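You operate a simulated robot arm through the tools that you are given. There is no shell and no other tool.

You run a simulated robot arm. Do the job below in one go: nothing can be reset, and whatever is moved stays where it is left.

Task
Seat the green-band beaker in the feed stand and fill the cell in well B to the mark.
Fine: lower the stand's grey head, set the cell dial, push the blue paddle; other beakers, the other cell and both units' other controls stay as they are.

It is judged by the outcome, as a careful person would: the job done as asked, and still so three seconds after it is handed in. It fails if anything else is knocked over, pushed out of place, dropped, spilled or broken.

Robot
A 7-joint arm with a two-finger parallel gripper, fixed in place. Base frame: the origin is at the foot of the arm, x ahead of it, y to its left, z up. Lengths are in m, angles in degrees, forces in N, time in s.
Its first joint turns from -166.0 to 166.0 degrees. Payload 4.4 kg.
The tool frame sits at the grasp point between the pads (the TCP): z along the fingers, y along the line on which they close. The tips reach 0.023 m beyond it. The gripper opens to 0.094 m. The fingers are 0.038 m wide and 0.01 m thick; the gripper's body (0.054 by 0.096 m) begins 0.039 m behind the TCP.
Orientation is that of the tool frame in the base frame, as [roll, pitch, yaw] about the fixed x, y, z axes, in that order (R = Rz(yaw) Ry(pitch) Rx(roll)). With the fingers straight down and closing along the base's y, the tool's x points along the base's -x, its y along +y and its z along -z.

Tools
- The arm moves only by the tool arm_command. Its argument "rows" is a list that holds one entry, the list of rows, each a list of 7 numbers: the opening in per cent of the stroke, from 0 (shut) to 100 (fully open), then the shift along the tool's x, y, z in m, then the turn, a rotation vector about the tool's x, y, z in degrees. In form: [[[grip, dx, dy, dz, rx, ry, rz], ...]]. A call has 1 to 20 rows; each row shifts and turns the commanded pose from where the row before left it, along the tool's axes as they then stand. Rows are played at 5 a second. More than 0.05 m and 8.6 degrees between two rows, or a gripper value outside its range, and nothing of the call is played. Where a pose cannot be reached the arm comes as near as it can. A force on the tool above 40 N (or 10 N above the force at the start of the call, whichever is more), or a blocked arm, ends the call early, and 0.2 s more pass. Each finger travels about 0.072 m/s and halts on what it meets, pressing with about 22 N; the grip force reading is that of the motor and also rises with nothing between the fingers. The clock runs only during rows and for 0.2 s after the last one: add rows that do not move to give the fingers time. It gives the time, the measured TCP pose, the force on the tool (base axes), the opening and the grip force at its end, in the units of the frame above (readings bear some noise), with the torque about the TCP (base axes, N m) and any sound that the robot's microphone picked up.
- Cameras (640 x 400 px; columns grow to the right, rows downward): "scene" is fixed at [0.0493, 0.4982, 1.5433]; the picture's right is [-0.41, -0.91, 0.00], its down [-0.32, 0.14, -0.94] and it looks along [0.86, -0.38, -0.35] (base axes); focal length 341 px, centre (320, 200). "wrist" rides on the gripper at [0.086, 0.016, -0.075] in the tool frame; the picture's right is [-0.18, 0.98, 0.00], its down [-0.58, -0.11, -0.81] and it looks along [-0.79, -0.15, 0.59] (tool axes); focal length 243 px, centre (320, 200). There is no depth. A picture from a camera that has moved, and an enlarged one, comes with that camera's place and axes in the base frame and with its lens.
- camera(camera): a new picture of that camera. It takes no simulated time.
- inspect(camera, box): a new picture of the part [left, top, right, bottom] of that camera's present view, enlarged. It takes no simulated time.
- close_job(): hands the job in; it is judged then, once.

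Places have to be worked out from the pictures, the camera data and where the tool is seen. Open the gripper and draw the arm clear of the work before you hand the job in, unless the task says otherwise.

The tools are called after "Call:" as a command line: name --argument value ..., lists and objects as JSON in quotes. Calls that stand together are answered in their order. arm_command: Moves the arm, as the interface text tells. Its arguments: {"type":"object","properties":{"rows":{"type":"array"}},"required":["rows"]} The other tools are called the same way: camera (camera) takes a picture; inspect (camera, box) takes an enlarged picture of a part of a camera's view; close_job () hands the job in.

At the start:

```text
time: 0.0
ee_pos: [0.8183, -0.1965, 1.3755]
tcp_rot: [180.0, 0.1, -180.0]
contact_force: [0.1, -0.7, -0.3]
wrist_torque: [0.02, -0.03, -0.04]
width: 0.094
grip_force: 0.0
```

scene: 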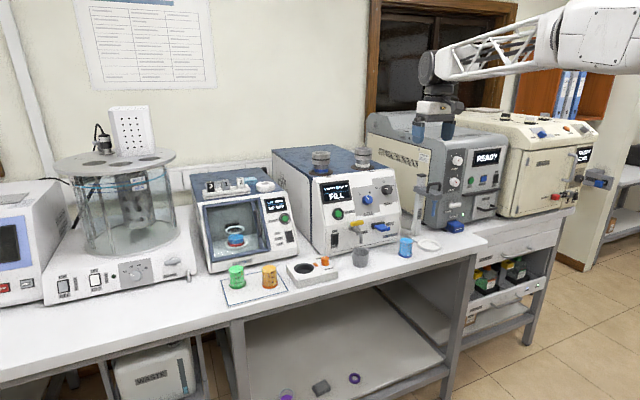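
wrist: 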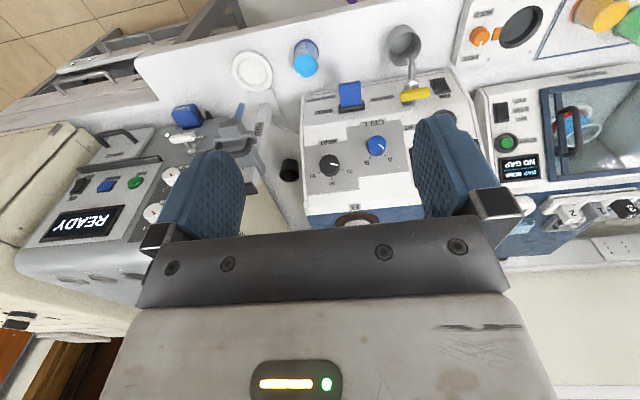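

I start by looking closely at the scene from both cameras to find the feed stand, cells, dial and paddle.

Call:
inspect --camera "scene" --box '[260, 130, 420, 290]'

Call:
inspect --camera "scene" --box '[180, 160, 340, 310]'

Call:
inspect --camera "scene" --box '[380, 110, 540, 260]'

Call:
inspect --camera "wrist" --box '[230, 0, 500, 220]'

Call:
inspect --camera "scene" --box '[40, 90, 220, 310]'

```text
2.50 times, centred on (340, 210) of scene
camera zoom: at [0.0493, 0.4982, 1.5433], right [-0.41, -0.91, 0.0], down [-0.32, 0.14, -0.94], along [0.86, -0.38, -0.35], focal length 852 px, centre (270, 175)
```

zoom: 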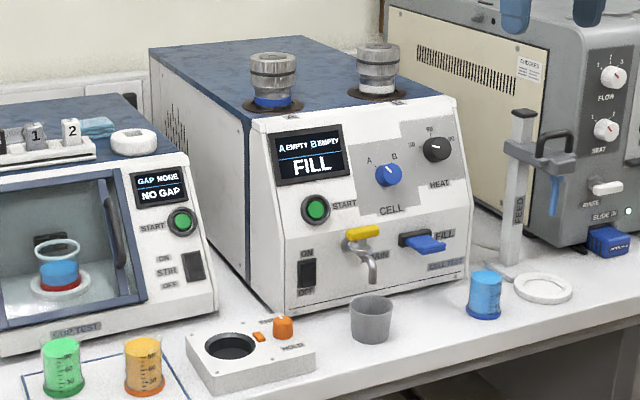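

```text
2.67 times, centred on (260, 235) of scene
camera zoom: at [0.0493, 0.4982, 1.5433], right [-0.41, -0.91, 0.0], down [-0.32, 0.14, -0.94], along [0.86, -0.38, -0.35], focal length 908 px, centre (480, 107)
```

zoom: 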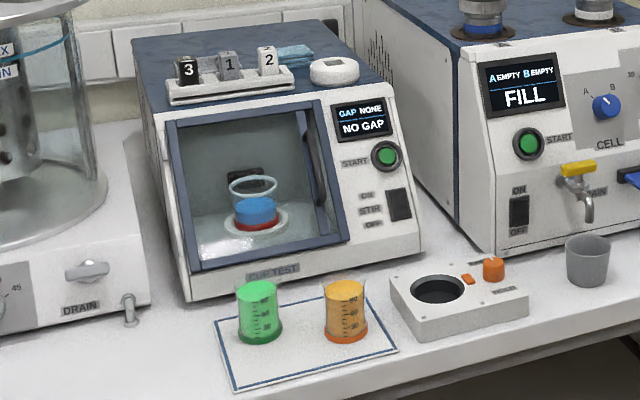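

```text
2.67 times, centred on (460, 185) of scene
camera zoom: at [0.0493, 0.4982, 1.5433], right [-0.41, -0.91, 0.0], down [-0.32, 0.14, -0.94], along [0.86, -0.38, -0.35], focal length 908 px, centre (-53, 240)
```

zoom: 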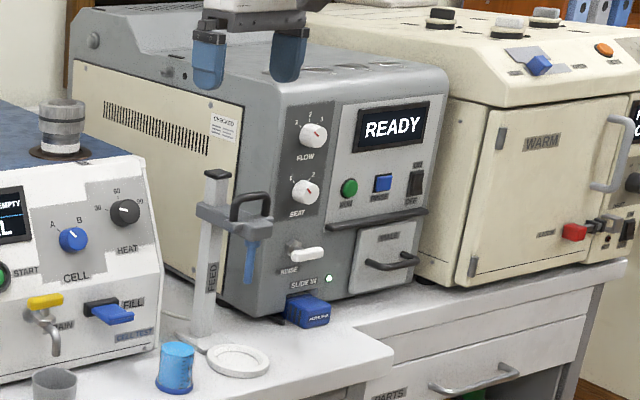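

```text
1.82 times, centred on (365, 110) of wrist
camera zoom: at [0.7304, -0.1803, 1.4503], right [0.18, 0.98, 0.0], down [0.58, -0.11, 0.81], along [0.79, -0.15, -0.59], focal length 441 px, centre (238, 364)
```

zoom: 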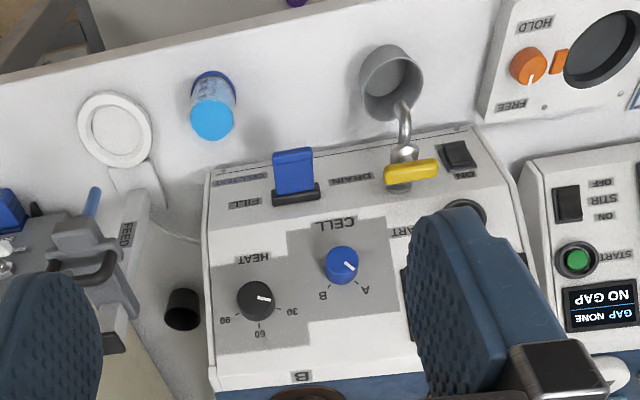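

```text
1.82 times, centred on (130, 200) of scene
camera zoom: at [0.0493, 0.4982, 1.5433], right [-0.41, -0.91, 0.0], down [-0.32, 0.14, -0.94], along [0.86, -0.38, -0.35], focal length 619 px, centre (666, 200)
```

zoom: 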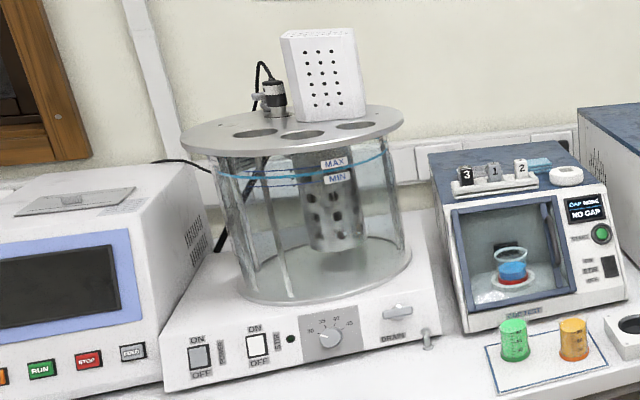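

The bench top seems to be near z≈0.9. I zoom in further on the unit's panel, the stand and the beakers.

Call:
inspect --camera "scene" --box '[310, 170, 390, 250]'

Call:
inspect --camera "scene" --box '[385, 160, 465, 260]'

Call:
inspect --camera "scene" --box '[210, 240, 330, 310]'

Call:
inspect --camera "scene" --box '[300, 140, 390, 200]'

Call:
inspect --camera "wrist" --box '[220, 20, 320, 180]'

Call:
inspect --camera "wrist" --box '[300, 70, 460, 230]'

```text
5.00 times, centred on (350, 210) of scene
camera zoom: at [0.0493, 0.4982, 1.5433], right [-0.41, -0.91, 0.0], down [-0.32, 0.14, -0.94], along [0.86, -0.38, -0.35], focal length 1703 px, centre (170, 150)
```

zoom: 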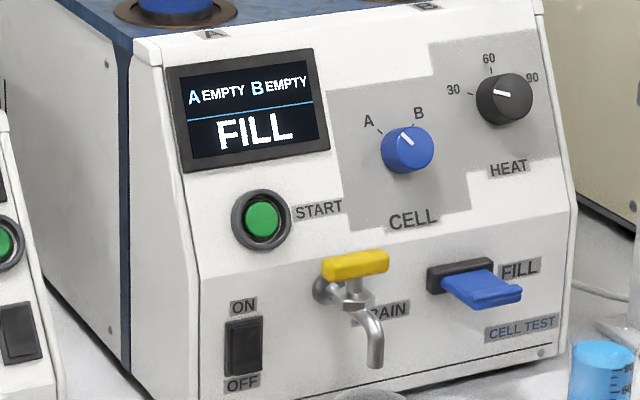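

```text
4.00 times, centred on (425, 210) of scene
camera zoom: at [0.0493, 0.4982, 1.5433], right [-0.41, -0.91, 0.0], down [-0.32, 0.14, -0.94], along [0.86, -0.38, -0.35], focal length 1362 px, centre (-100, 160)
```

zoom: 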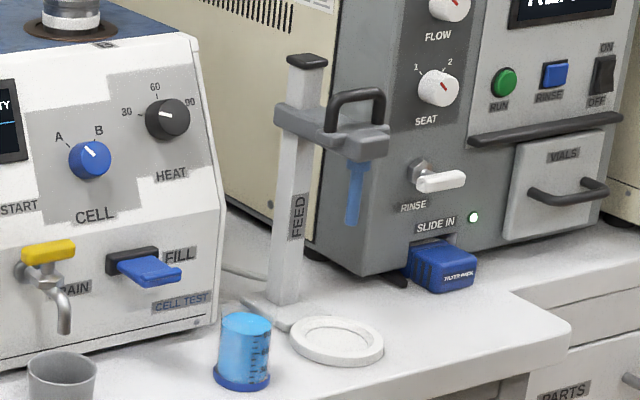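

```text
5.33 times, centred on (270, 275) of scene
camera zoom: at [0.0493, 0.4982, 1.5433], right [-0.41, -0.91, 0.0], down [-0.32, 0.14, -0.94], along [0.86, -0.38, -0.35], focal length 1816 px, centre (587, -200)
```

zoom: 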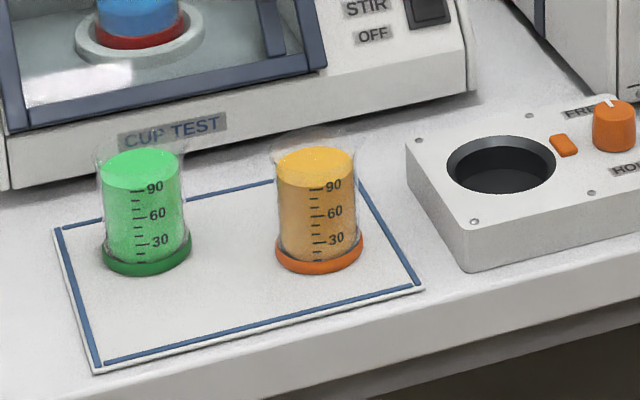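

```text
6.67 times, centred on (345, 170) of scene
camera zoom: at [0.0493, 0.4982, 1.5433], right [-0.41, -0.91, 0.0], down [-0.32, 0.14, -0.94], along [0.86, -0.38, -0.35], focal length 2270 px, centre (153, 400)
```

zoom: 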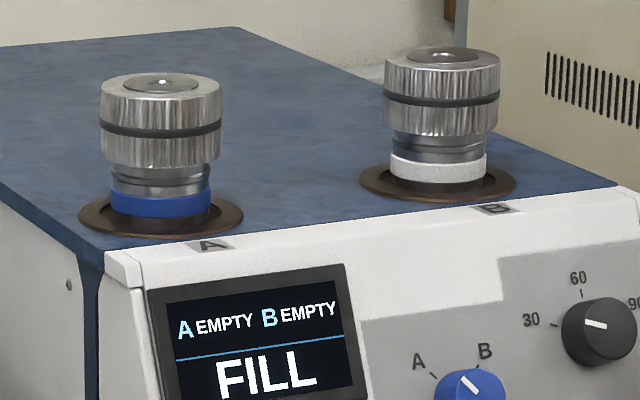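

```text
2.50 times, centred on (270, 100) of wrist
camera zoom: at [0.7304, -0.1803, 1.4503], right [0.18, 0.98, 0.0], down [0.58, -0.11, 0.81], along [0.79, -0.15, -0.59], focal length 606 px, centre (445, 450)
```

zoom: 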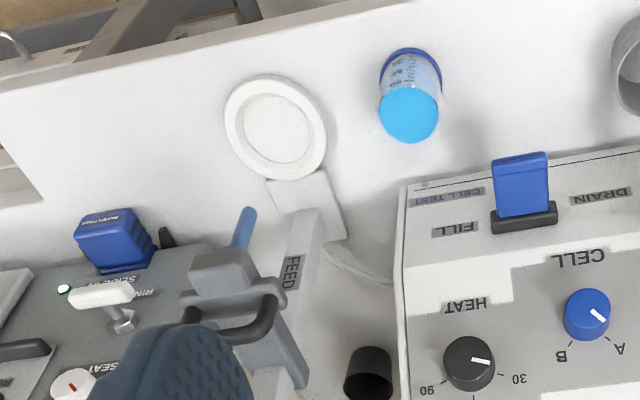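

```text
2.50 times, centred on (380, 150) of wrist
camera zoom: at [0.7304, -0.1803, 1.4503], right [0.18, 0.98, 0.0], down [0.58, -0.11, 0.81], along [0.79, -0.15, -0.59], focal length 606 px, centre (170, 325)
```

zoom: 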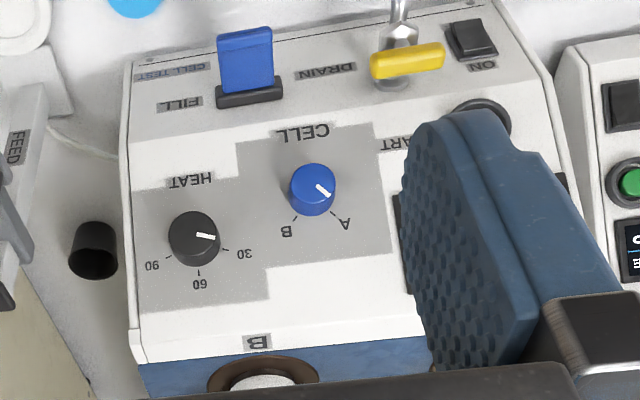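

The CELL dial is pointing at A, and the green-band beaker stands on the mat to the left. I'll move the arm back and left in front of the bench so the wrist camera gives a second view of the beaker.

Call:
arm_command --rows '[[[100, 0.015, 0.045, 0.01, 0, 0, 0], [100, 0.015, 0.045, 0.01, 0, 0, 0], [100, 0.015, 0.045, 0.01, 0, 0, 0], [100, 0.015, 0.045, 0.01, 0, 0, 0], [100, 0.015, 0.045, 0.01, 0, 0, 0], [100, 0.015, 0.045, 0.01, 0, 0, 0], [100, 0.015, 0.045, 0.01, 0, 0, 0], [100, 0.015, 0.045, 0.01, 0, 0, 0], [100, 0.015, 0.045, 0.01, 0, 0, 0], [100, 0.015, 0.045, 0.01, 0, 0, 0]]]'

Call:
camera --camera "wrist"

Call:
camera --camera "scene"

```text
time: 2.2
ee_pos: [0.6696, 0.2538, 1.2752]
tcp_rot: [180.0, 0.1, 180.0]
contact_force: [0.0, 0.3, 0.4]
wrist_torque: [-0.06, 0.01, 0.02]
width: 0.0942
grip_force: 0.1
```

```text
taken
camera wrist: at [0.5816, 0.2693, 1.349], right [0.18, 0.98, 0.0], down [0.58, -0.11, 0.81], along [0.79, -0.15, -0.59], focal length 243 px, centre (320, 200)
```

wrist: 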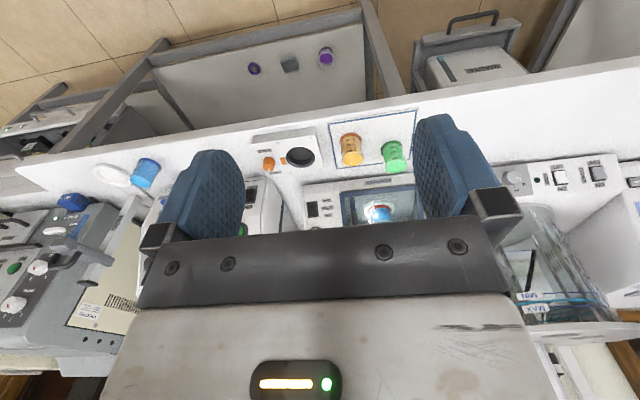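

```text
taken
```

scene: 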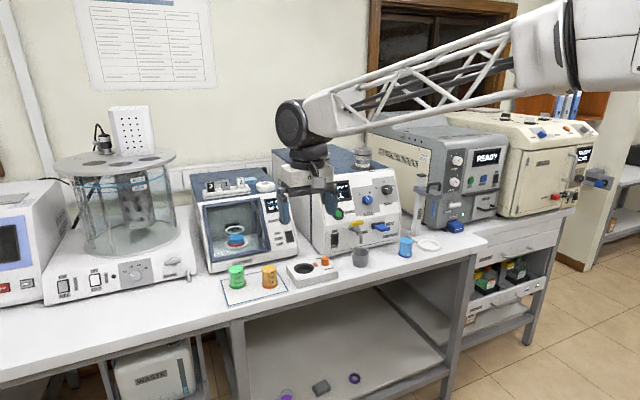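

The wrist now sees every beaker, so I enlarge this view for triangulation.

Call:
inspect --camera "wrist" --box '[240, 90, 420, 210]'

Call:
inspect --camera "wrist" --box '[60, 130, 240, 250]'

```text
3.33 times, centred on (330, 150) of wrist
camera zoom: at [0.5816, 0.2693, 1.349], right [0.18, 0.98, 0.0], down [0.58, -0.11, 0.81], along [0.79, -0.15, -0.59], focal length 809 px, centre (287, 367)
```

zoom: 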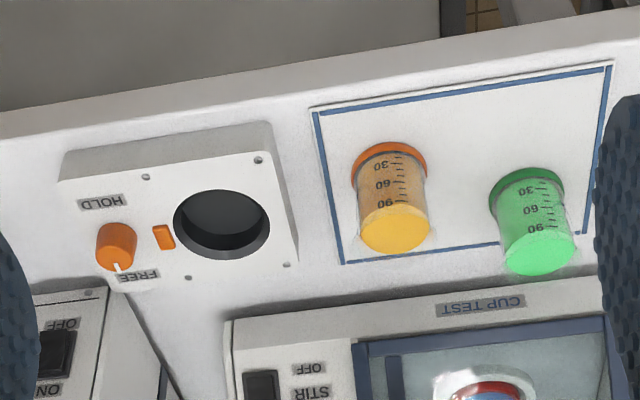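

```text
3.33 times, centred on (150, 190) of wrist
camera zoom: at [0.5816, 0.2693, 1.349], right [0.18, 0.98, 0.0], down [0.58, -0.11, 0.81], along [0.79, -0.15, -0.59], focal length 809 px, centre (887, 233)
```

zoom: 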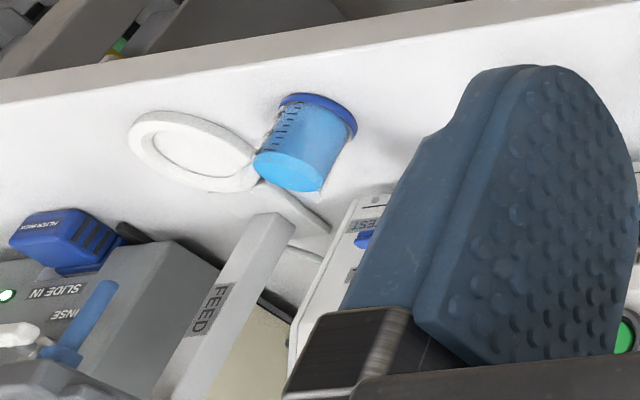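

Triangulating: green beaker ≈(0.991, 0.363), bench z≈0.905, stand ring ≈(0.956, −0.368), dial ≈(1.037, −0.131, 1.113), paddle ≈(0.99, −0.17, 1.017). I check the gripper's shape before I pick a grasp attitude.

Call:
inspect --camera "scene" --box '[250, 90, 370, 230]'

Call:
inspect --camera "scene" --box '[210, 250, 290, 310]'

```text
2.86 times, centred on (310, 160) of scene
camera zoom: at [0.0493, 0.4982, 1.5433], right [-0.41, -0.91, 0.0], down [-0.32, 0.14, -0.94], along [0.86, -0.38, -0.35], focal length 973 px, centre (349, 314)
```

zoom: 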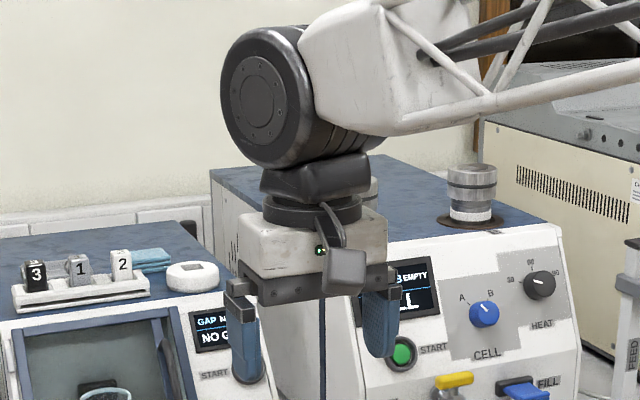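

```text
6.67 times, centred on (250, 280) of scene
camera zoom: at [0.0493, 0.4982, 1.5433], right [-0.41, -0.91, 0.0], down [-0.32, 0.14, -0.94], along [0.86, -0.38, -0.35], focal length 2270 px, centre (787, -333)
```

zoom: 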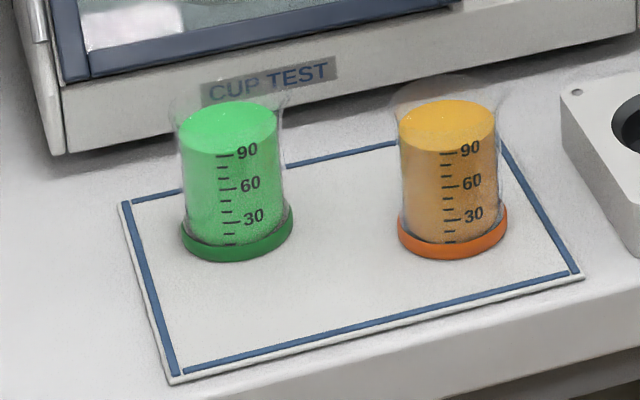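

The camera block sits on the tool +x side, so I choose a forward-pitched grasp about 40° below horizontal: it gives reach and keeps the camera off the bench. I pitch the tool forward by 50° here in free space.

Call:
arm_command --rows '[[[100, 0, 0, 0, 0, -7.143, 0], [100, 0, 0, 0, 0, -7.143, 0], [100, 0, 0, 0, 0, -7.143, 0], [100, 0, 0, 0, 0, -7.143, 0], [100, 0, 0, 0, 0, -7.143, 0], [100, 0, 0, 0, 0, -7.143, 0], [100, 0, 0, 0, 0, -7.143, 0]]]'

Call:
camera --camera "wrist"

Call:
camera --camera "scene"

```text
time: 3.8
ee_pos: [0.668, 0.2526, 1.2749]
tcp_rot: [-180.0, 50.0, -179.9]
contact_force: [1.0, -0.3, -0.2]
wrist_torque: [0.01, 0.0, -0.03]
width: 0.0941
grip_force: 0.0
```

```text
taken
camera wrist: at [0.5541, 0.2695, 1.2572], right [0.12, 0.98, 0.14], down [-0.24, -0.11, 0.96], along [0.96, -0.15, 0.23], focal length 243 px, centre (320, 200)
```

wrist: 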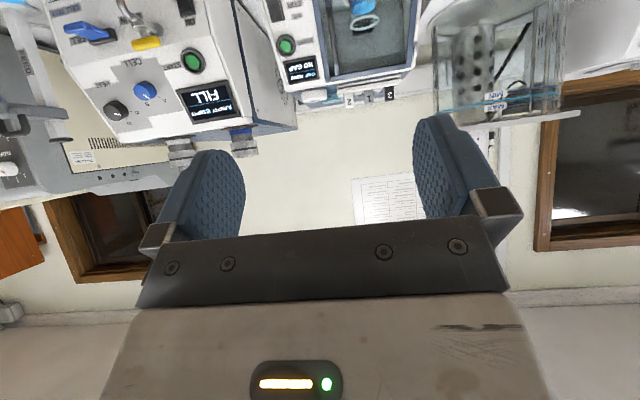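

```text
taken
```

scene: 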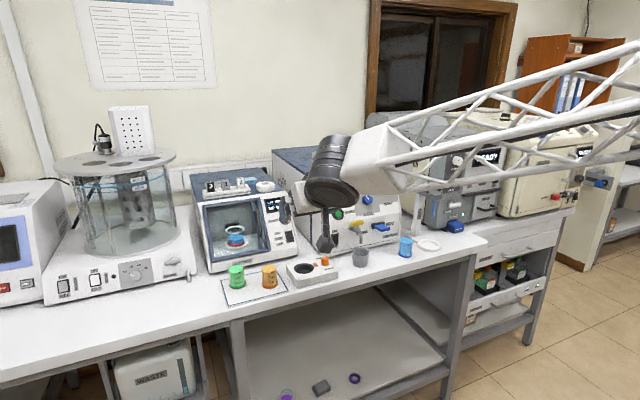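

Pitch is as commanded. Next I descend in front of the bench toward a pre-grasp pose at (0.80, 0.363, 1.06).

Call:
arm_command --rows '[[[100, 0.00997, 0.0138, 0.0299, 0, 0, 0], [100, 0.00997, 0.0138, 0.0299, 0, 0, 0], [100, 0.00997, 0.0138, 0.0299, 0, 0, 0], [100, 0.00997, 0.0138, 0.0299, 0, 0, 0], [100, 0.00997, 0.0138, 0.0299, 0, 0, 0], [100, 0.00997, 0.0138, 0.0299, 0, 0, 0], [100, 0.00997, 0.0138, 0.0299, 0, 0, 0], [100, 0.00997, 0.0138, 0.0299, 0, 0, 0]]]'

Call:
camera --camera "wrist"

Call:
camera --camera "scene"

```text
time: 5.6
ee_pos: [0.8014, 0.3645, 1.0617]
tcp_rot: [179.9, 50.1, -179.9]
contact_force: [-0.5, 0.4, 1.1]
wrist_torque: [0.01, 0.03, 0.0]
width: 0.0939
grip_force: 0.1
```

```text
taken
camera wrist: at [0.6871, 0.3807, 1.0429], right [0.12, 0.98, 0.14], down [-0.24, -0.11, 0.96], along [0.96, -0.15, 0.23], focal length 243 px, centre (320, 200)
```

wrist: 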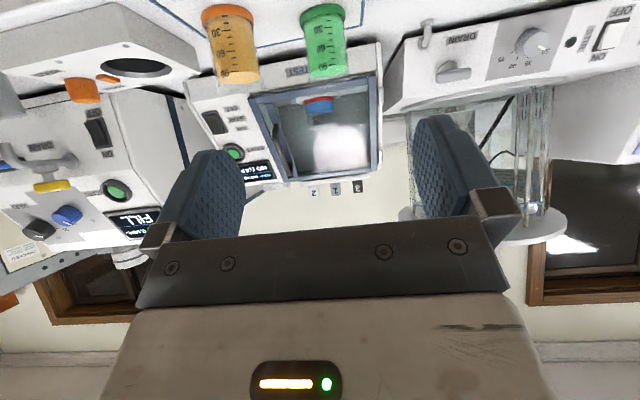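

```text
taken
```

scene: 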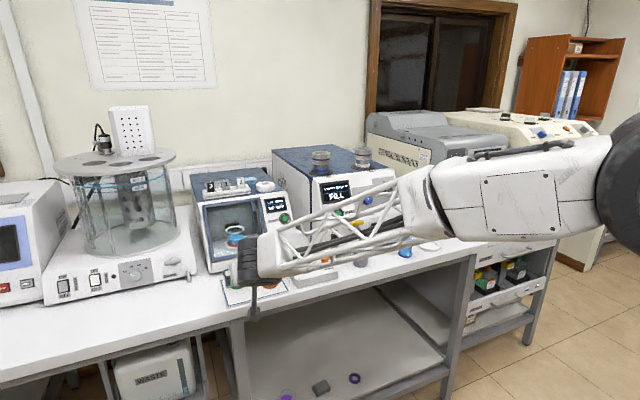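

I refine the green beaker's position from this closer view.

Call:
inspect --camera "wrist" --box '[180, 0, 380, 120]'

```text
3.20 times, centred on (280, 60) of wrist
camera zoom: at [0.6871, 0.3807, 1.0429], right [0.12, 0.98, 0.14], down [-0.24, -0.11, 0.96], along [0.96, -0.15, 0.23], focal length 776 px, centre (448, 648)
```

zoom: 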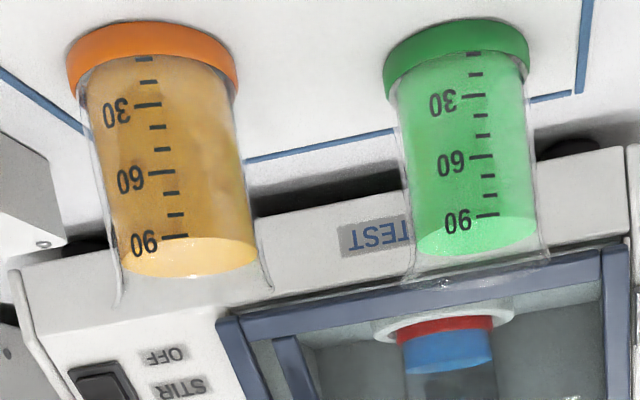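

Correcting a small azimuth bias of the scene camera (checked against the fingertips) puts the green beaker at ≈(1.005, 0.367), base z≈0.903, rim ≈0.977. I lower to z≈0.957 in front of it.

Call:
arm_command --rows '[[[100, 0.00594, 0.0005, 0.0255, 0, 0, 0], [100, 0.00594, 0.0005, 0.0255, 0, 0, 0], [100, 0.00594, 0.0005, 0.0255, 0, 0, 0], [100, 0.00594, 0.0005, 0.0255, 0, 0, 0], [100, 0.00594, 0.0005, 0.0255, 0, 0, 0], [100, 0, 0, 0, 0, 0, 0]]]'

Call:
camera --camera "wrist"

Call:
inspect --camera "scene" --box '[200, 220, 320, 330]'

```text
time: 7.0
ee_pos: [0.8792, 0.3655, 0.9574]
tcp_rot: [180.0, 50.1, -179.9]
contact_force: [-0.9, 0.6, 0.4]
wrist_torque: [0.02, 0.0, -0.01]
width: 0.0938
grip_force: 0.0
```

```text
taken
camera wrist: at [0.7649, 0.382, 0.939], right [0.12, 0.98, 0.14], down [-0.24, -0.11, 0.96], along [0.96, -0.15, 0.23], focal length 243 px, centre (320, 200)
```

wrist: 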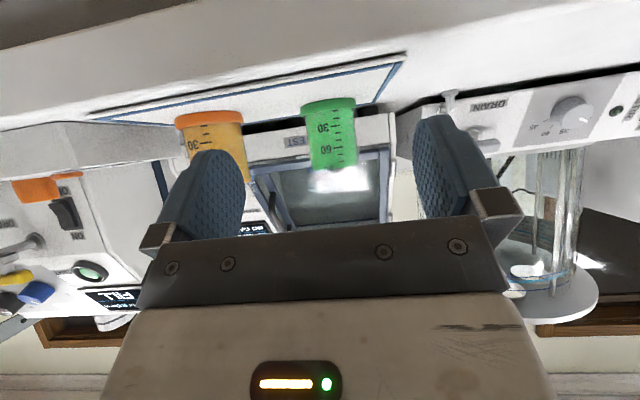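

```text
3.64 times, centred on (260, 275) of scene
camera zoom: at [0.0493, 0.4982, 1.5433], right [-0.41, -0.91, 0.0], down [-0.32, 0.14, -0.94], along [0.86, -0.38, -0.35], focal length 1238 px, centre (538, -73)
```

zoom: 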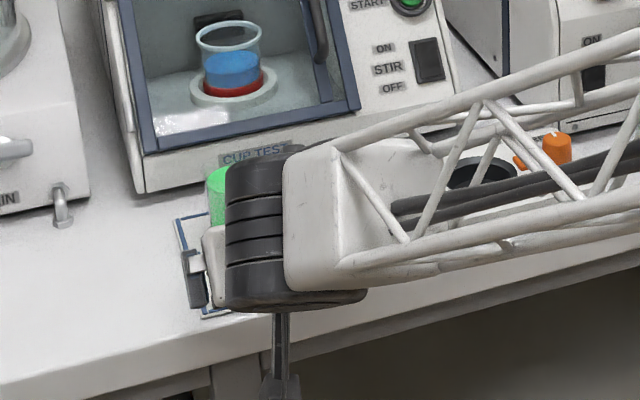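

Beaker at y≈0.367 and the gripper is centred on it. I narrow the opening to 80% to stay clear of the orange beaker and advance to x≈0.995, stopping short of closing for a check.

Call:
arm_command --rows '[[[80, -0.0061, 0.0015, -0.0051, 0, 0, 0], [80, -0.01, 0, 0.01192, 0, 0, 0], [80, -0.01, 0, 0.01192, 0, 0, 0], [80, -0.01, 0, 0.01192, 0, 0, 0], [80, -0.01, 0, 0.01192, 0, 0, 0], [80, -0.01, 0, 0.01192, 0, 0, 0], [80, -0.01, 0, 0.01192, 0, 0, 0], [80, -0.01, 0, 0.01192, 0, 0, 0], [80, -0.005, 0, 0.00596, 0, 0, 0], [80, 0, 0, 0, 0, 0, 0]]]'

Call:
camera --camera "wrist"

Call:
inspect --camera "scene" --box '[200, 220, 320, 330]'

```text
time: 9.2
ee_pos: [0.996, 0.3677, 0.9636]
tcp_rot: [-179.9, 49.9, -180.0]
contact_force: [0.6, 0.9, 0.1]
wrist_torque: [-0.01, -0.01, 0.01]
width: 0.0751
grip_force: 0.1
```

```text
taken
camera wrist: at [0.8819, 0.383, 0.9455], right [0.12, 0.98, 0.14], down [-0.24, -0.11, 0.96], along [0.96, -0.15, 0.23], focal length 243 px, centre (320, 200)
```

wrist: 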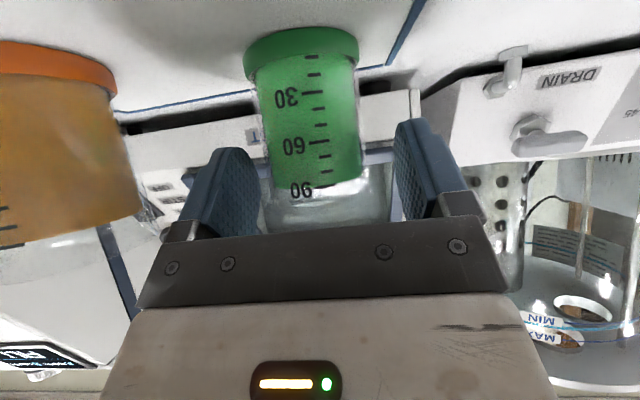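

```text
3.64 times, centred on (260, 275) of scene
camera zoom: at [0.0493, 0.4982, 1.5433], right [-0.41, -0.91, 0.0], down [-0.32, 0.14, -0.94], along [0.86, -0.38, -0.35], focal length 1238 px, centre (538, -73)
```

zoom: 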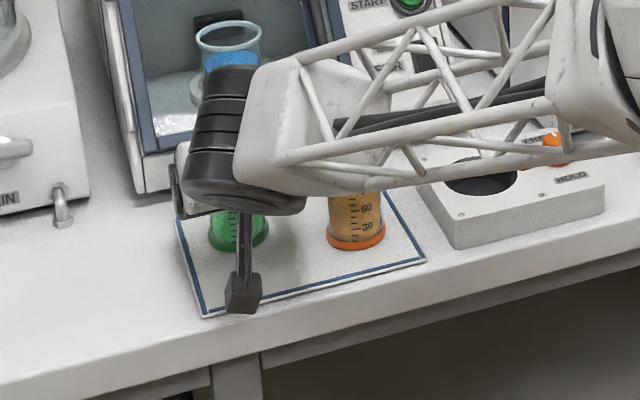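

The beaker stands between the fingers, roughly 10 mm ahead of the TCP. I move 5 mm further in and close gently.

Call:
arm_command --rows '[[[80, -0.0032, -0.001, 0.0038, 0, 0, 0], [80, 0, 0, 0, 0, 0, 0], [70, 0, 0, 0, 0, 0, 0], [62, 0, 0, 0, 0, 0, 0], [55, 0, 0, 0, 0, 0, 0], [48, 0, 0, 0, 0, 0, 0], [42, 0, 0, 0, 0, 0, 0], [42, 0, 0, 0, 0, 0, 0], [42, 0, 0, 0, 0, 0, 0]]]'

Call:
camera --camera "wrist"

```text
time: 11.2
ee_pos: [1.0001, 0.3652, 0.9636]
tcp_rot: [180.0, 50.0, 180.0]
contact_force: [0.6, -1.7, 0.8]
wrist_torque: [-0.05, -0.04, 0.0]
width: 0.0497
grip_force: 22.3
```

```text
taken
camera wrist: at [0.8865, 0.3822, 0.9458], right [0.12, 0.98, 0.14], down [-0.24, -0.11, 0.96], along [0.96, -0.15, 0.23], focal length 243 px, centre (320, 200)
```

wrist: 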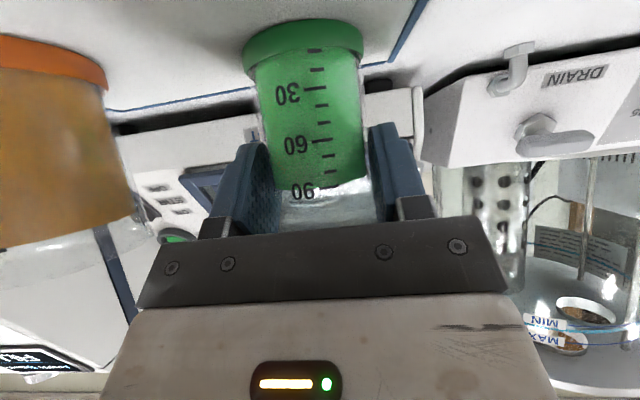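

Gripped at 49.7 mm width. I lift straight up slowly by about 5 cm and check.

Call:
arm_command --rows '[[[42, -0.00383, 0, -0.00322, 0, 0, 0], [42, -0.00766, 0, -0.00643, 0, 0, 0], [42, -0.00766, 0, -0.00643, 0, 0, 0], [42, -0.00766, 0, -0.00643, 0, 0, 0], [42, -0.00766, 0, -0.00643, 0, 0, 0], [42, 0, 0, 0, 0, 0, 0]]]'

Call:
camera --camera "wrist"

Call:
inspect --camera "scene" --box '[200, 200, 320, 310]'

```text
time: 12.6
ee_pos: [1.0006, 0.3657, 1.008]
tcp_rot: [179.9, 50.0, 179.9]
contact_force: [0.7, 0.0, -1.4]
wrist_torque: [0.01, 0.05, 0.0]
width: 0.0496
grip_force: 22.0
```

```text
taken
camera wrist: at [0.8866, 0.3823, 0.9901], right [0.12, 0.98, 0.14], down [-0.24, -0.11, 0.96], along [0.96, -0.15, 0.23], focal length 243 px, centre (320, 200)
```

wrist: 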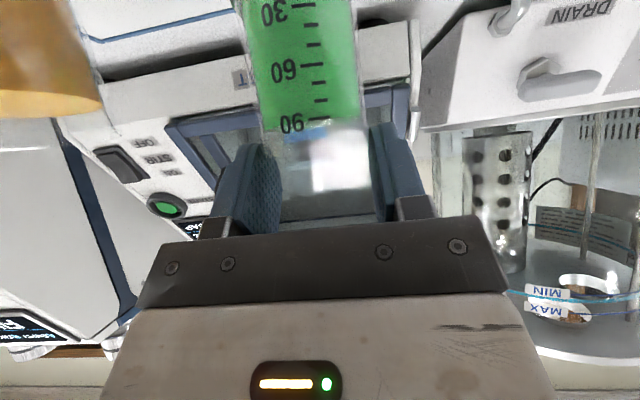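

```text
3.64 times, centred on (260, 255) of scene
camera zoom: at [0.0493, 0.4982, 1.5433], right [-0.41, -0.91, 0.0], down [-0.32, 0.14, -0.94], along [0.86, -0.38, -0.35], focal length 1238 px, centre (538, 0)
```

zoom: 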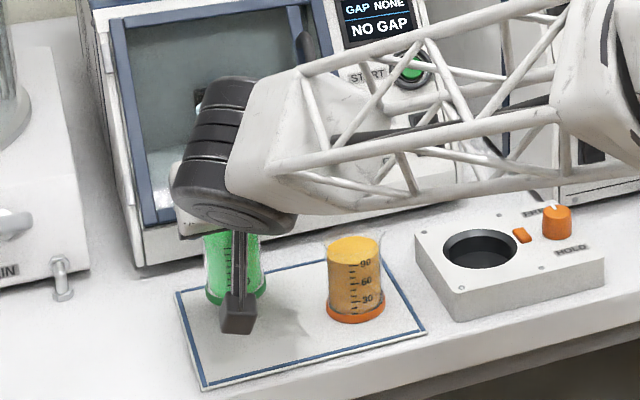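

The beaker has moved down relative to the pads, so it may be slipping. I hold still a moment and look again.

Call:
arm_command --rows '[[[42, 0, 0, 0, 0, 0, 0], [42, 0, 0, 0, 0, 0, 0]]]'

Call:
inspect --camera "wrist" --box '[200, 0, 440, 150]'

Call:
inspect --camera "scene" --box '[230, 240, 300, 300]'

```text
time: 13.2
ee_pos: [1.0, 0.3644, 1.0083]
tcp_rot: [-180.0, 50.1, 180.0]
contact_force: [0.9, -0.4, -1.7]
wrist_torque: [0.0, 0.01, -0.02]
width: 0.0495
grip_force: 22.5
```

```text
2.67 times, centred on (320, 75) of wrist
camera zoom: at [0.8867, 0.3823, 0.9902], right [0.12, 0.98, 0.14], down [-0.24, -0.11, 0.96], along [0.96, -0.15, 0.23], focal length 647 px, centre (320, 533)
```

zoom: 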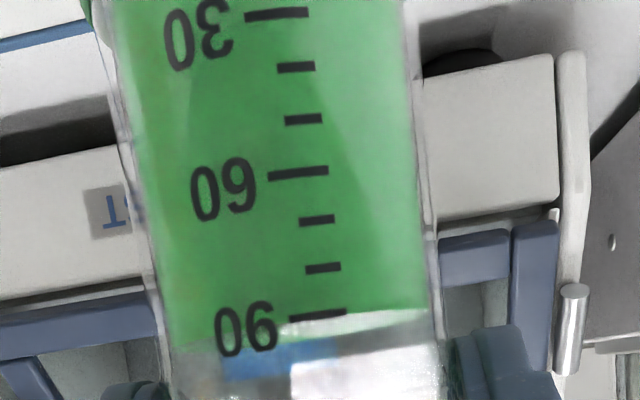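

```text
6.67 times, centred on (265, 270) of scene
camera zoom: at [0.0493, 0.4982, 1.5433], right [-0.41, -0.91, 0.0], down [-0.32, 0.14, -0.94], along [0.86, -0.38, -0.35], focal length 2270 px, centre (687, -267)
```

zoom: 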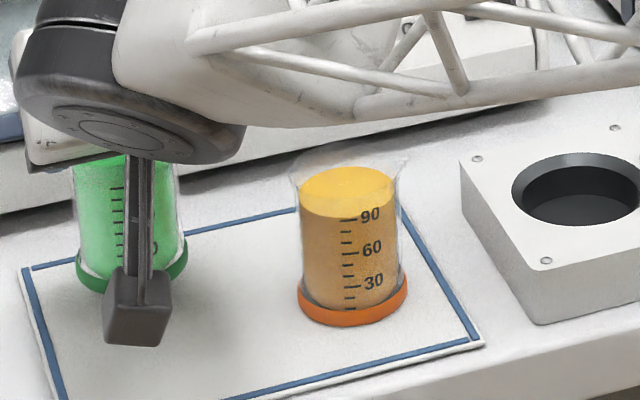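

The slip has stopped. I look closely at where the pads now hold the glass (near the rim?).

Call:
inspect --camera "wrist" --box '[210, 90, 430, 240]'

Call:
inspect --camera "scene" --box '[225, 245, 265, 295]'

```text
2.67 times, centred on (320, 165) of wrist
camera zoom: at [0.8867, 0.3823, 0.9902], right [0.12, 0.98, 0.14], down [-0.24, -0.11, 0.96], along [0.96, -0.15, 0.23], focal length 647 px, centre (320, 293)
```

zoom: 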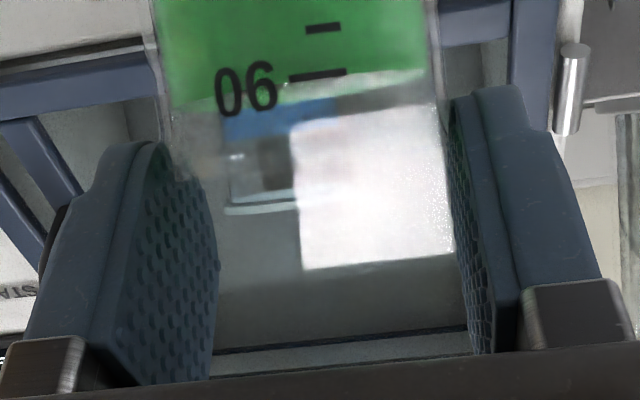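

```text
8.00 times, centred on (245, 270) of scene
camera zoom: at [0.0493, 0.4982, 1.5433], right [-0.41, -0.91, 0.0], down [-0.32, 0.14, -0.94], along [0.86, -0.38, -0.35], focal length 2725 px, centre (920, -360)
```

zoom: 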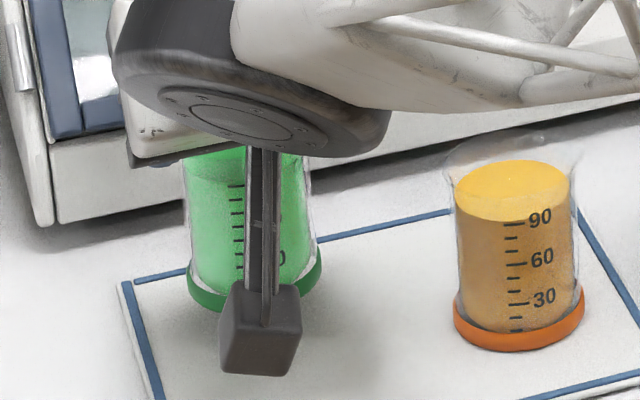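

Only the tips hold the top of the glass, which is a weak grip. I lower it back until it rests on the mat, open, and regrip lower.

Call:
arm_command --rows '[[[42, 0.00383, 0, 0.00322, 0, 0, 0], [42, 0.00383, 0, 0.00322, 0, 0, 0], [42, 0.00383, 0, 0.00322, 0, 0, 0], [42, 0.00153, 0, 0.0013, 0, 0, 0], [42, 0, 0, 0, 0, 0, 0]]]'

Call:
inspect --camera "scene" --box '[225, 245, 265, 295]'

Call:
camera --camera "wrist"

```text
time: 14.4
ee_pos: [1.0015, 0.367, 0.9918]
tcp_rot: [180.0, 49.9, -179.9]
contact_force: [-1.1, -0.8, -1.1]
wrist_torque: [-0.02, 0.02, 0.05]
width: 0.0493
grip_force: 21.6
```

```text
8.00 times, centred on (245, 270) of scene
camera zoom: at [0.0493, 0.4982, 1.5433], right [-0.41, -0.91, 0.0], down [-0.32, 0.14, -0.94], along [0.86, -0.38, -0.35], focal length 2725 px, centre (920, -360)
```

zoom: 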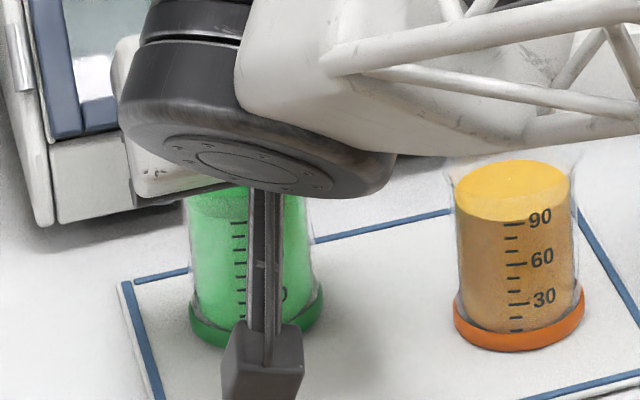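

```text
taken
camera wrist: at [0.8876, 0.3827, 0.9735], right [0.12, 0.98, 0.14], down [-0.24, -0.11, 0.96], along [0.96, -0.15, 0.23], focal length 243 px, centre (320, 200)
```

wrist: 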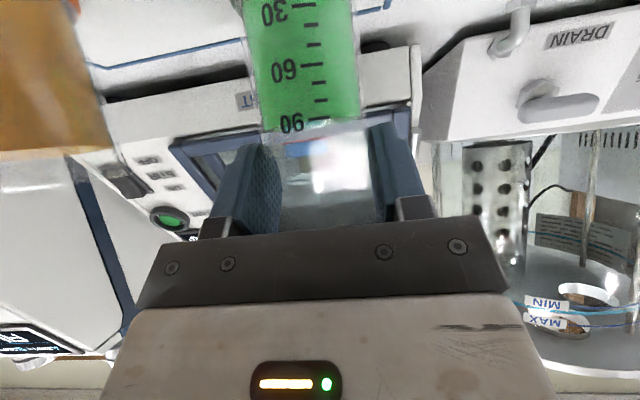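

The base is about 2 mm off the mat. I lower slightly more until the weight comes off, then open a little and drop the grip to z≈0.949.

Call:
arm_command --rows '[[[42, 0.00115, 0, 0.00097, 0, 0, 0], [42, 0.00115, 0, 0.00097, 0, 0, 0], [42, 0, 0, 0, 0, 0, 0]]]'

Call:
inspect --camera "scene" --box '[225, 245, 265, 295]'

```text
time: 15.2
ee_pos: [1.0028, 0.3671, 0.9899]
tcp_rot: [-179.9, 50.1, -180.0]
contact_force: [-3.4, -1.5, 9.0]
wrist_torque: [-0.08, 0.34, -0.04]
width: 0.0495
grip_force: 22.3
```

```text
8.00 times, centred on (245, 270) of scene
camera zoom: at [0.0493, 0.4982, 1.5433], right [-0.41, -0.91, 0.0], down [-0.32, 0.14, -0.94], along [0.86, -0.38, -0.35], focal length 2725 px, centre (920, -360)
```

zoom: 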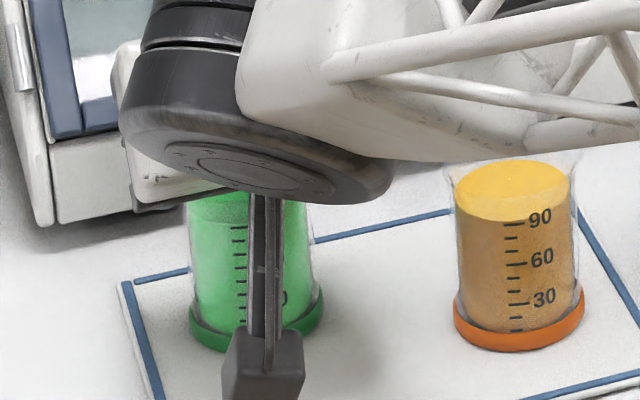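

It now rests on the mat (upward 9 N). I ease off 2 mm, open to ~65%, and lower to regrip around z≈0.950.

Call:
arm_command --rows '[[[42, -0.00153, 0, -0.00129, 0, 0, 0], [50, 0, 0, 0, 0, 0, 0], [58, 0, 0, 0, 0, 0, 0], [68, 0, 0, 0, 0, 0, 0], [70, 0.0077, 0, 0.0064, 0, 0, 0], [70, 0.0077, 0, 0.0064, 0, 0, 0], [70, 0.0077, 0, 0.0064, 0, 0, 0], [70, 0.0077, 0, 0.0064, 0, 0, 0], [70, 0, 0, 0, 0, 0, 0]]]'

Call:
camera --camera "wrist"

Call:
inspect --camera "scene" --box '[225, 245, 265, 295]'

```text
time: 17.2
ee_pos: [1.0014, 0.3678, 0.9502]
tcp_rot: [-179.9, 50.0, -180.0]
contact_force: [0.5, -0.8, -0.1]
wrist_torque: [-0.03, -0.01, -0.04]
width: 0.0658
grip_force: 0.1
```

```text
taken
camera wrist: at [0.8863, 0.3843, 0.9323], right [0.12, 0.98, 0.14], down [-0.24, -0.11, 0.96], along [0.96, -0.15, 0.23], focal length 243 px, centre (320, 200)
```

wrist: 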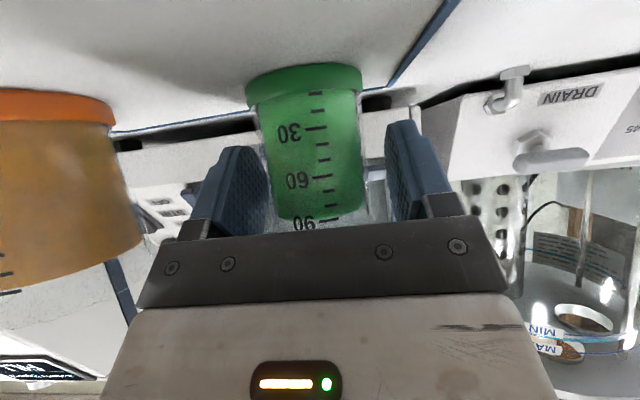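

```text
8.00 times, centred on (245, 270) of scene
camera zoom: at [0.0493, 0.4982, 1.5433], right [-0.41, -0.91, 0.0], down [-0.32, 0.14, -0.94], along [0.86, -0.38, -0.35], focal length 2725 px, centre (920, -360)
```

zoom: 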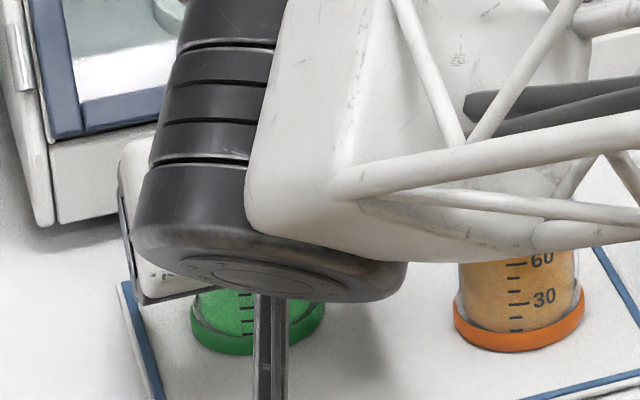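

Positioned lower on the glass. I close with a firmer target and longer wait, then lift only 1 cm and compare.

Call:
arm_command --rows '[[[58, 0, 0, 0, 0, 0, 0], [48, 0, 0, 0, 0, 0, 0], [38, 0, 0, 0, 0, 0, 0], [25, 0, 0, 0, 0, 0, 0], [25, 0, 0, 0, 0, 0, 0], [25, 0, 0, 0, 0, 0, 0], [25, 0, 0, 0, 0, 0, 0], [25, 0, 0, 0, 0, 0, 0]]]'

Call:
camera --camera "wrist"

Call:
arm_command --rows '[[[25, -0.00192, 0, -0.00161, 0, 0, 0], [25, -0.00192, 0, -0.00161, 0, 0, 0], [25, -0.00192, 0, -0.00161, 0, 0, 0], [25, -0.00192, 0, -0.00161, 0, 0, 0], [25, 0, 0, 0, 0, 0, 0]]]'

Call:
camera --camera "wrist"

```text
time: 19.0
ee_pos: [1.0009, 0.3695, 0.9508]
tcp_rot: [-180.0, 50.0, 179.9]
contact_force: [0.3, -0.6, 1.3]
wrist_torque: [-0.06, -0.02, -0.01]
width: 0.0495
grip_force: 21.6
```

```text
taken
camera wrist: at [0.8864, 0.3842, 0.9324], right [0.12, 0.98, 0.14], down [-0.24, -0.11, 0.96], along [0.96, -0.15, 0.23], focal length 243 px, centre (320, 200)
```

wrist: 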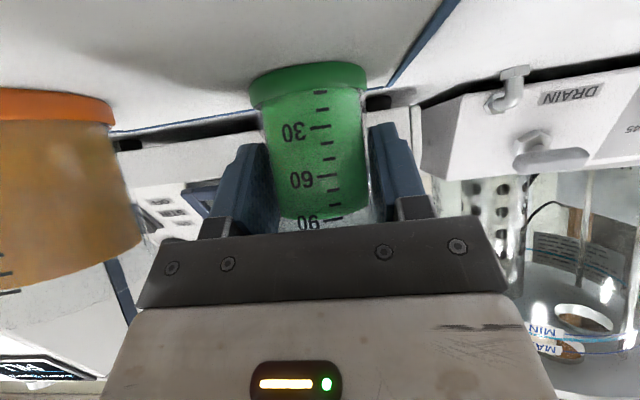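

```text
time: 20.2
ee_pos: [0.9997, 0.3679, 0.9608]
tcp_rot: [-179.9, 50.0, 179.9]
contact_force: [-0.1, 0.0, -2.2]
wrist_torque: [0.01, 0.02, -0.03]
width: 0.0495
grip_force: 21.7
```

```text
taken
camera wrist: at [0.8867, 0.3828, 0.9428], right [0.12, 0.98, 0.14], down [-0.24, -0.11, 0.96], along [0.96, -0.15, 0.23], focal length 243 px, centre (320, 200)
```

wrist: 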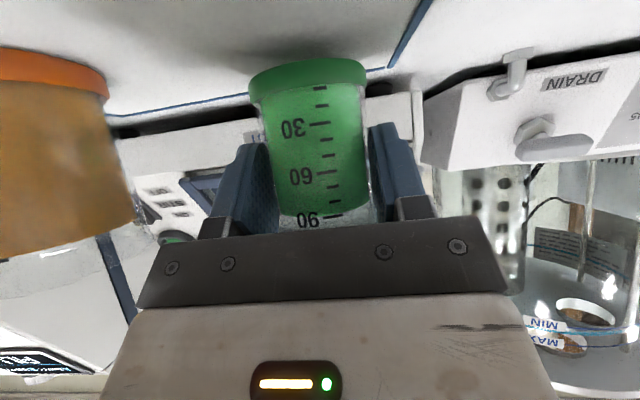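

Only about 2 mm of slip this time. I hold for a second, then lift another centimetre slowly to see if it holds.

Call:
arm_command --rows '[[[15, 0, 0, 0, 0, 0, 0], [15, 0, 0, 0, 0, 0, 0], [15, 0, 0, 0, 0, 0, 0], [15, 0, 0, 0, 0, 0, 0], [15, 0, 0, 0, 0, 0, 0]]]'

Call:
inspect --camera "wrist" --box '[220, 40, 420, 230]'

Call:
arm_command --rows '[[[15, -0.00192, 0, -0.00161, 0, 0, 0], [15, -0.00192, 0, -0.00161, 0, 0, 0], [15, -0.00192, 0, -0.00161, 0, 0, 0], [15, -0.00192, 0, -0.00161, 0, 0, 0], [15, 0, 0, 0, 0, 0, 0]]]'

Call:
inspect --camera "wrist" --box '[220, 40, 420, 230]'

```text
time: 21.4
ee_pos: [1.0003, 0.3671, 0.9606]
tcp_rot: [179.9, 50.0, -180.0]
contact_force: [-0.1, 0.0, -1.3]
wrist_torque: [-0.03, -0.01, 0.02]
width: 0.0492
grip_force: 21.9
```

```text
2.11 times, centred on (320, 135) of wrist
camera zoom: at [0.8866, 0.3828, 0.9427], right [0.12, 0.98, 0.14], down [-0.24, -0.11, 0.96], along [0.96, -0.15, 0.23], focal length 511 px, centre (320, 337)
```

zoom: 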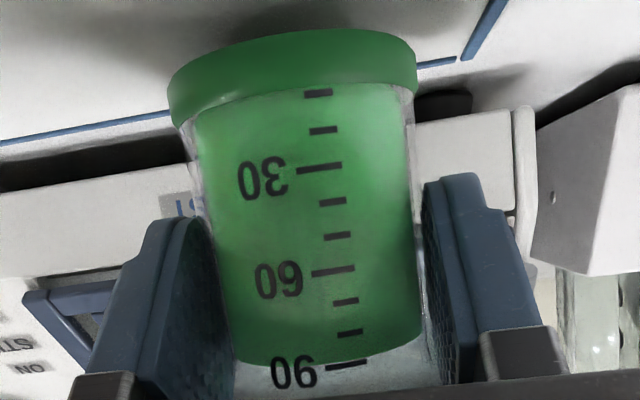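

```text
time: 22.6
ee_pos: [0.9993, 0.3668, 0.9708]
tcp_rot: [180.0, 49.9, -180.0]
contact_force: [0.0, -1.0, -1.3]
wrist_torque: [0.01, 0.04, -0.03]
width: 0.0497
grip_force: 22.4
```

```text
2.11 times, centred on (320, 135) of wrist
camera zoom: at [0.8865, 0.3831, 0.9527], right [0.12, 0.98, 0.14], down [-0.24, -0.11, 0.96], along [0.96, -0.15, 0.23], focal length 511 px, centre (320, 337)
```

zoom: 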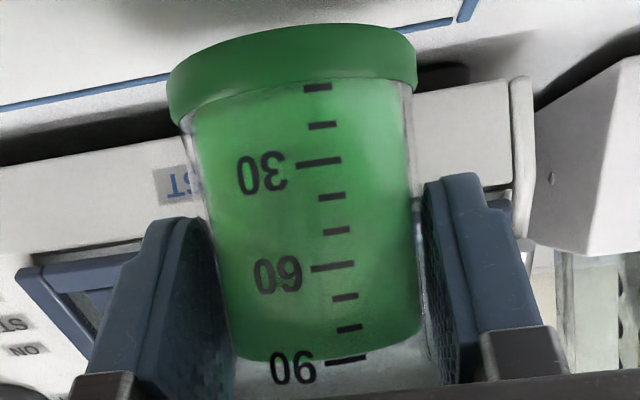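

Slip is now only ~1 mm per couple of seconds, so it is a usable grip with gentle motion. I retreat from the bench and rise a little.

Call:
arm_command --rows '[[[15, 0.005, 0, -0.01, 0, 0, 0], [15, 0.01, 0, -0.0193, 0, 0, 0], [15, 0.01, 0, -0.0193, 0, 0, 0], [15, 0.01, 0, -0.0193, 0, 0, 0], [15, 0.01, 0, -0.0193, 0, 0, 0], [15, 0.01, 0, -0.0193, 0, 0, 0], [15, 0.01, 0, -0.0193, 0, 0, 0], [15, 0.01, 0, -0.0193, 0, 0, 0], [15, 0.01, 0, -0.0193, 0, 0, 0], [15, 0.01, 0, -0.0193, 0, 0, 0], [15, 0.005, 0, -0.01, 0, 0, 0]]]'

Call:
camera --camera "wrist"

Call:
camera --camera "scene"

```text
time: 25.0
ee_pos: [0.7862, 0.3673, 1.0184]
tcp_rot: [180.0, 50.1, 180.0]
contact_force: [-0.2, -1.4, -1.6]
wrist_torque: [0.0, -0.01, -0.01]
width: 0.0496
grip_force: 22.2
```

```text
taken
camera wrist: at [0.672, 0.3833, 1.001], right [0.12, 0.98, 0.14], down [-0.24, -0.11, 0.96], along [0.96, -0.15, 0.23], focal length 243 px, centre (320, 200)
```

wrist: 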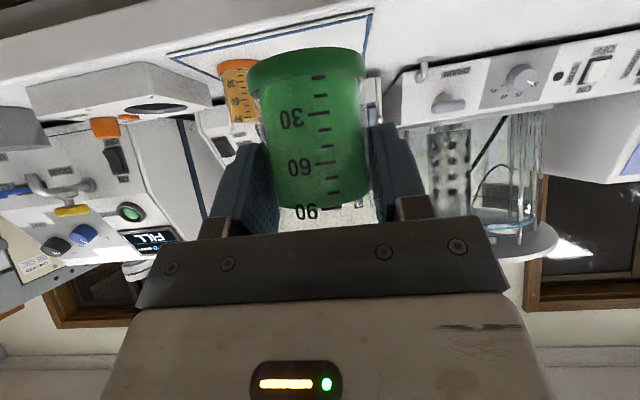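

```text
taken
```

scene: 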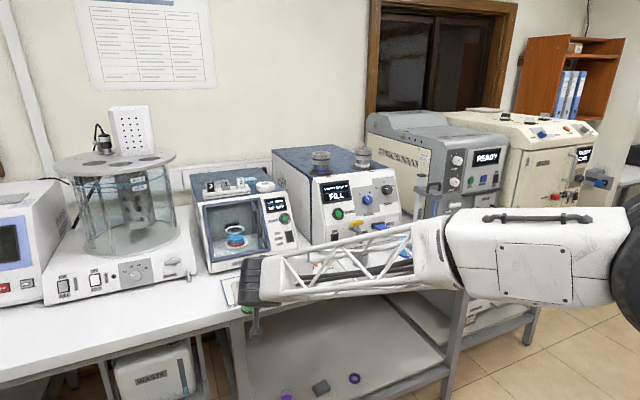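

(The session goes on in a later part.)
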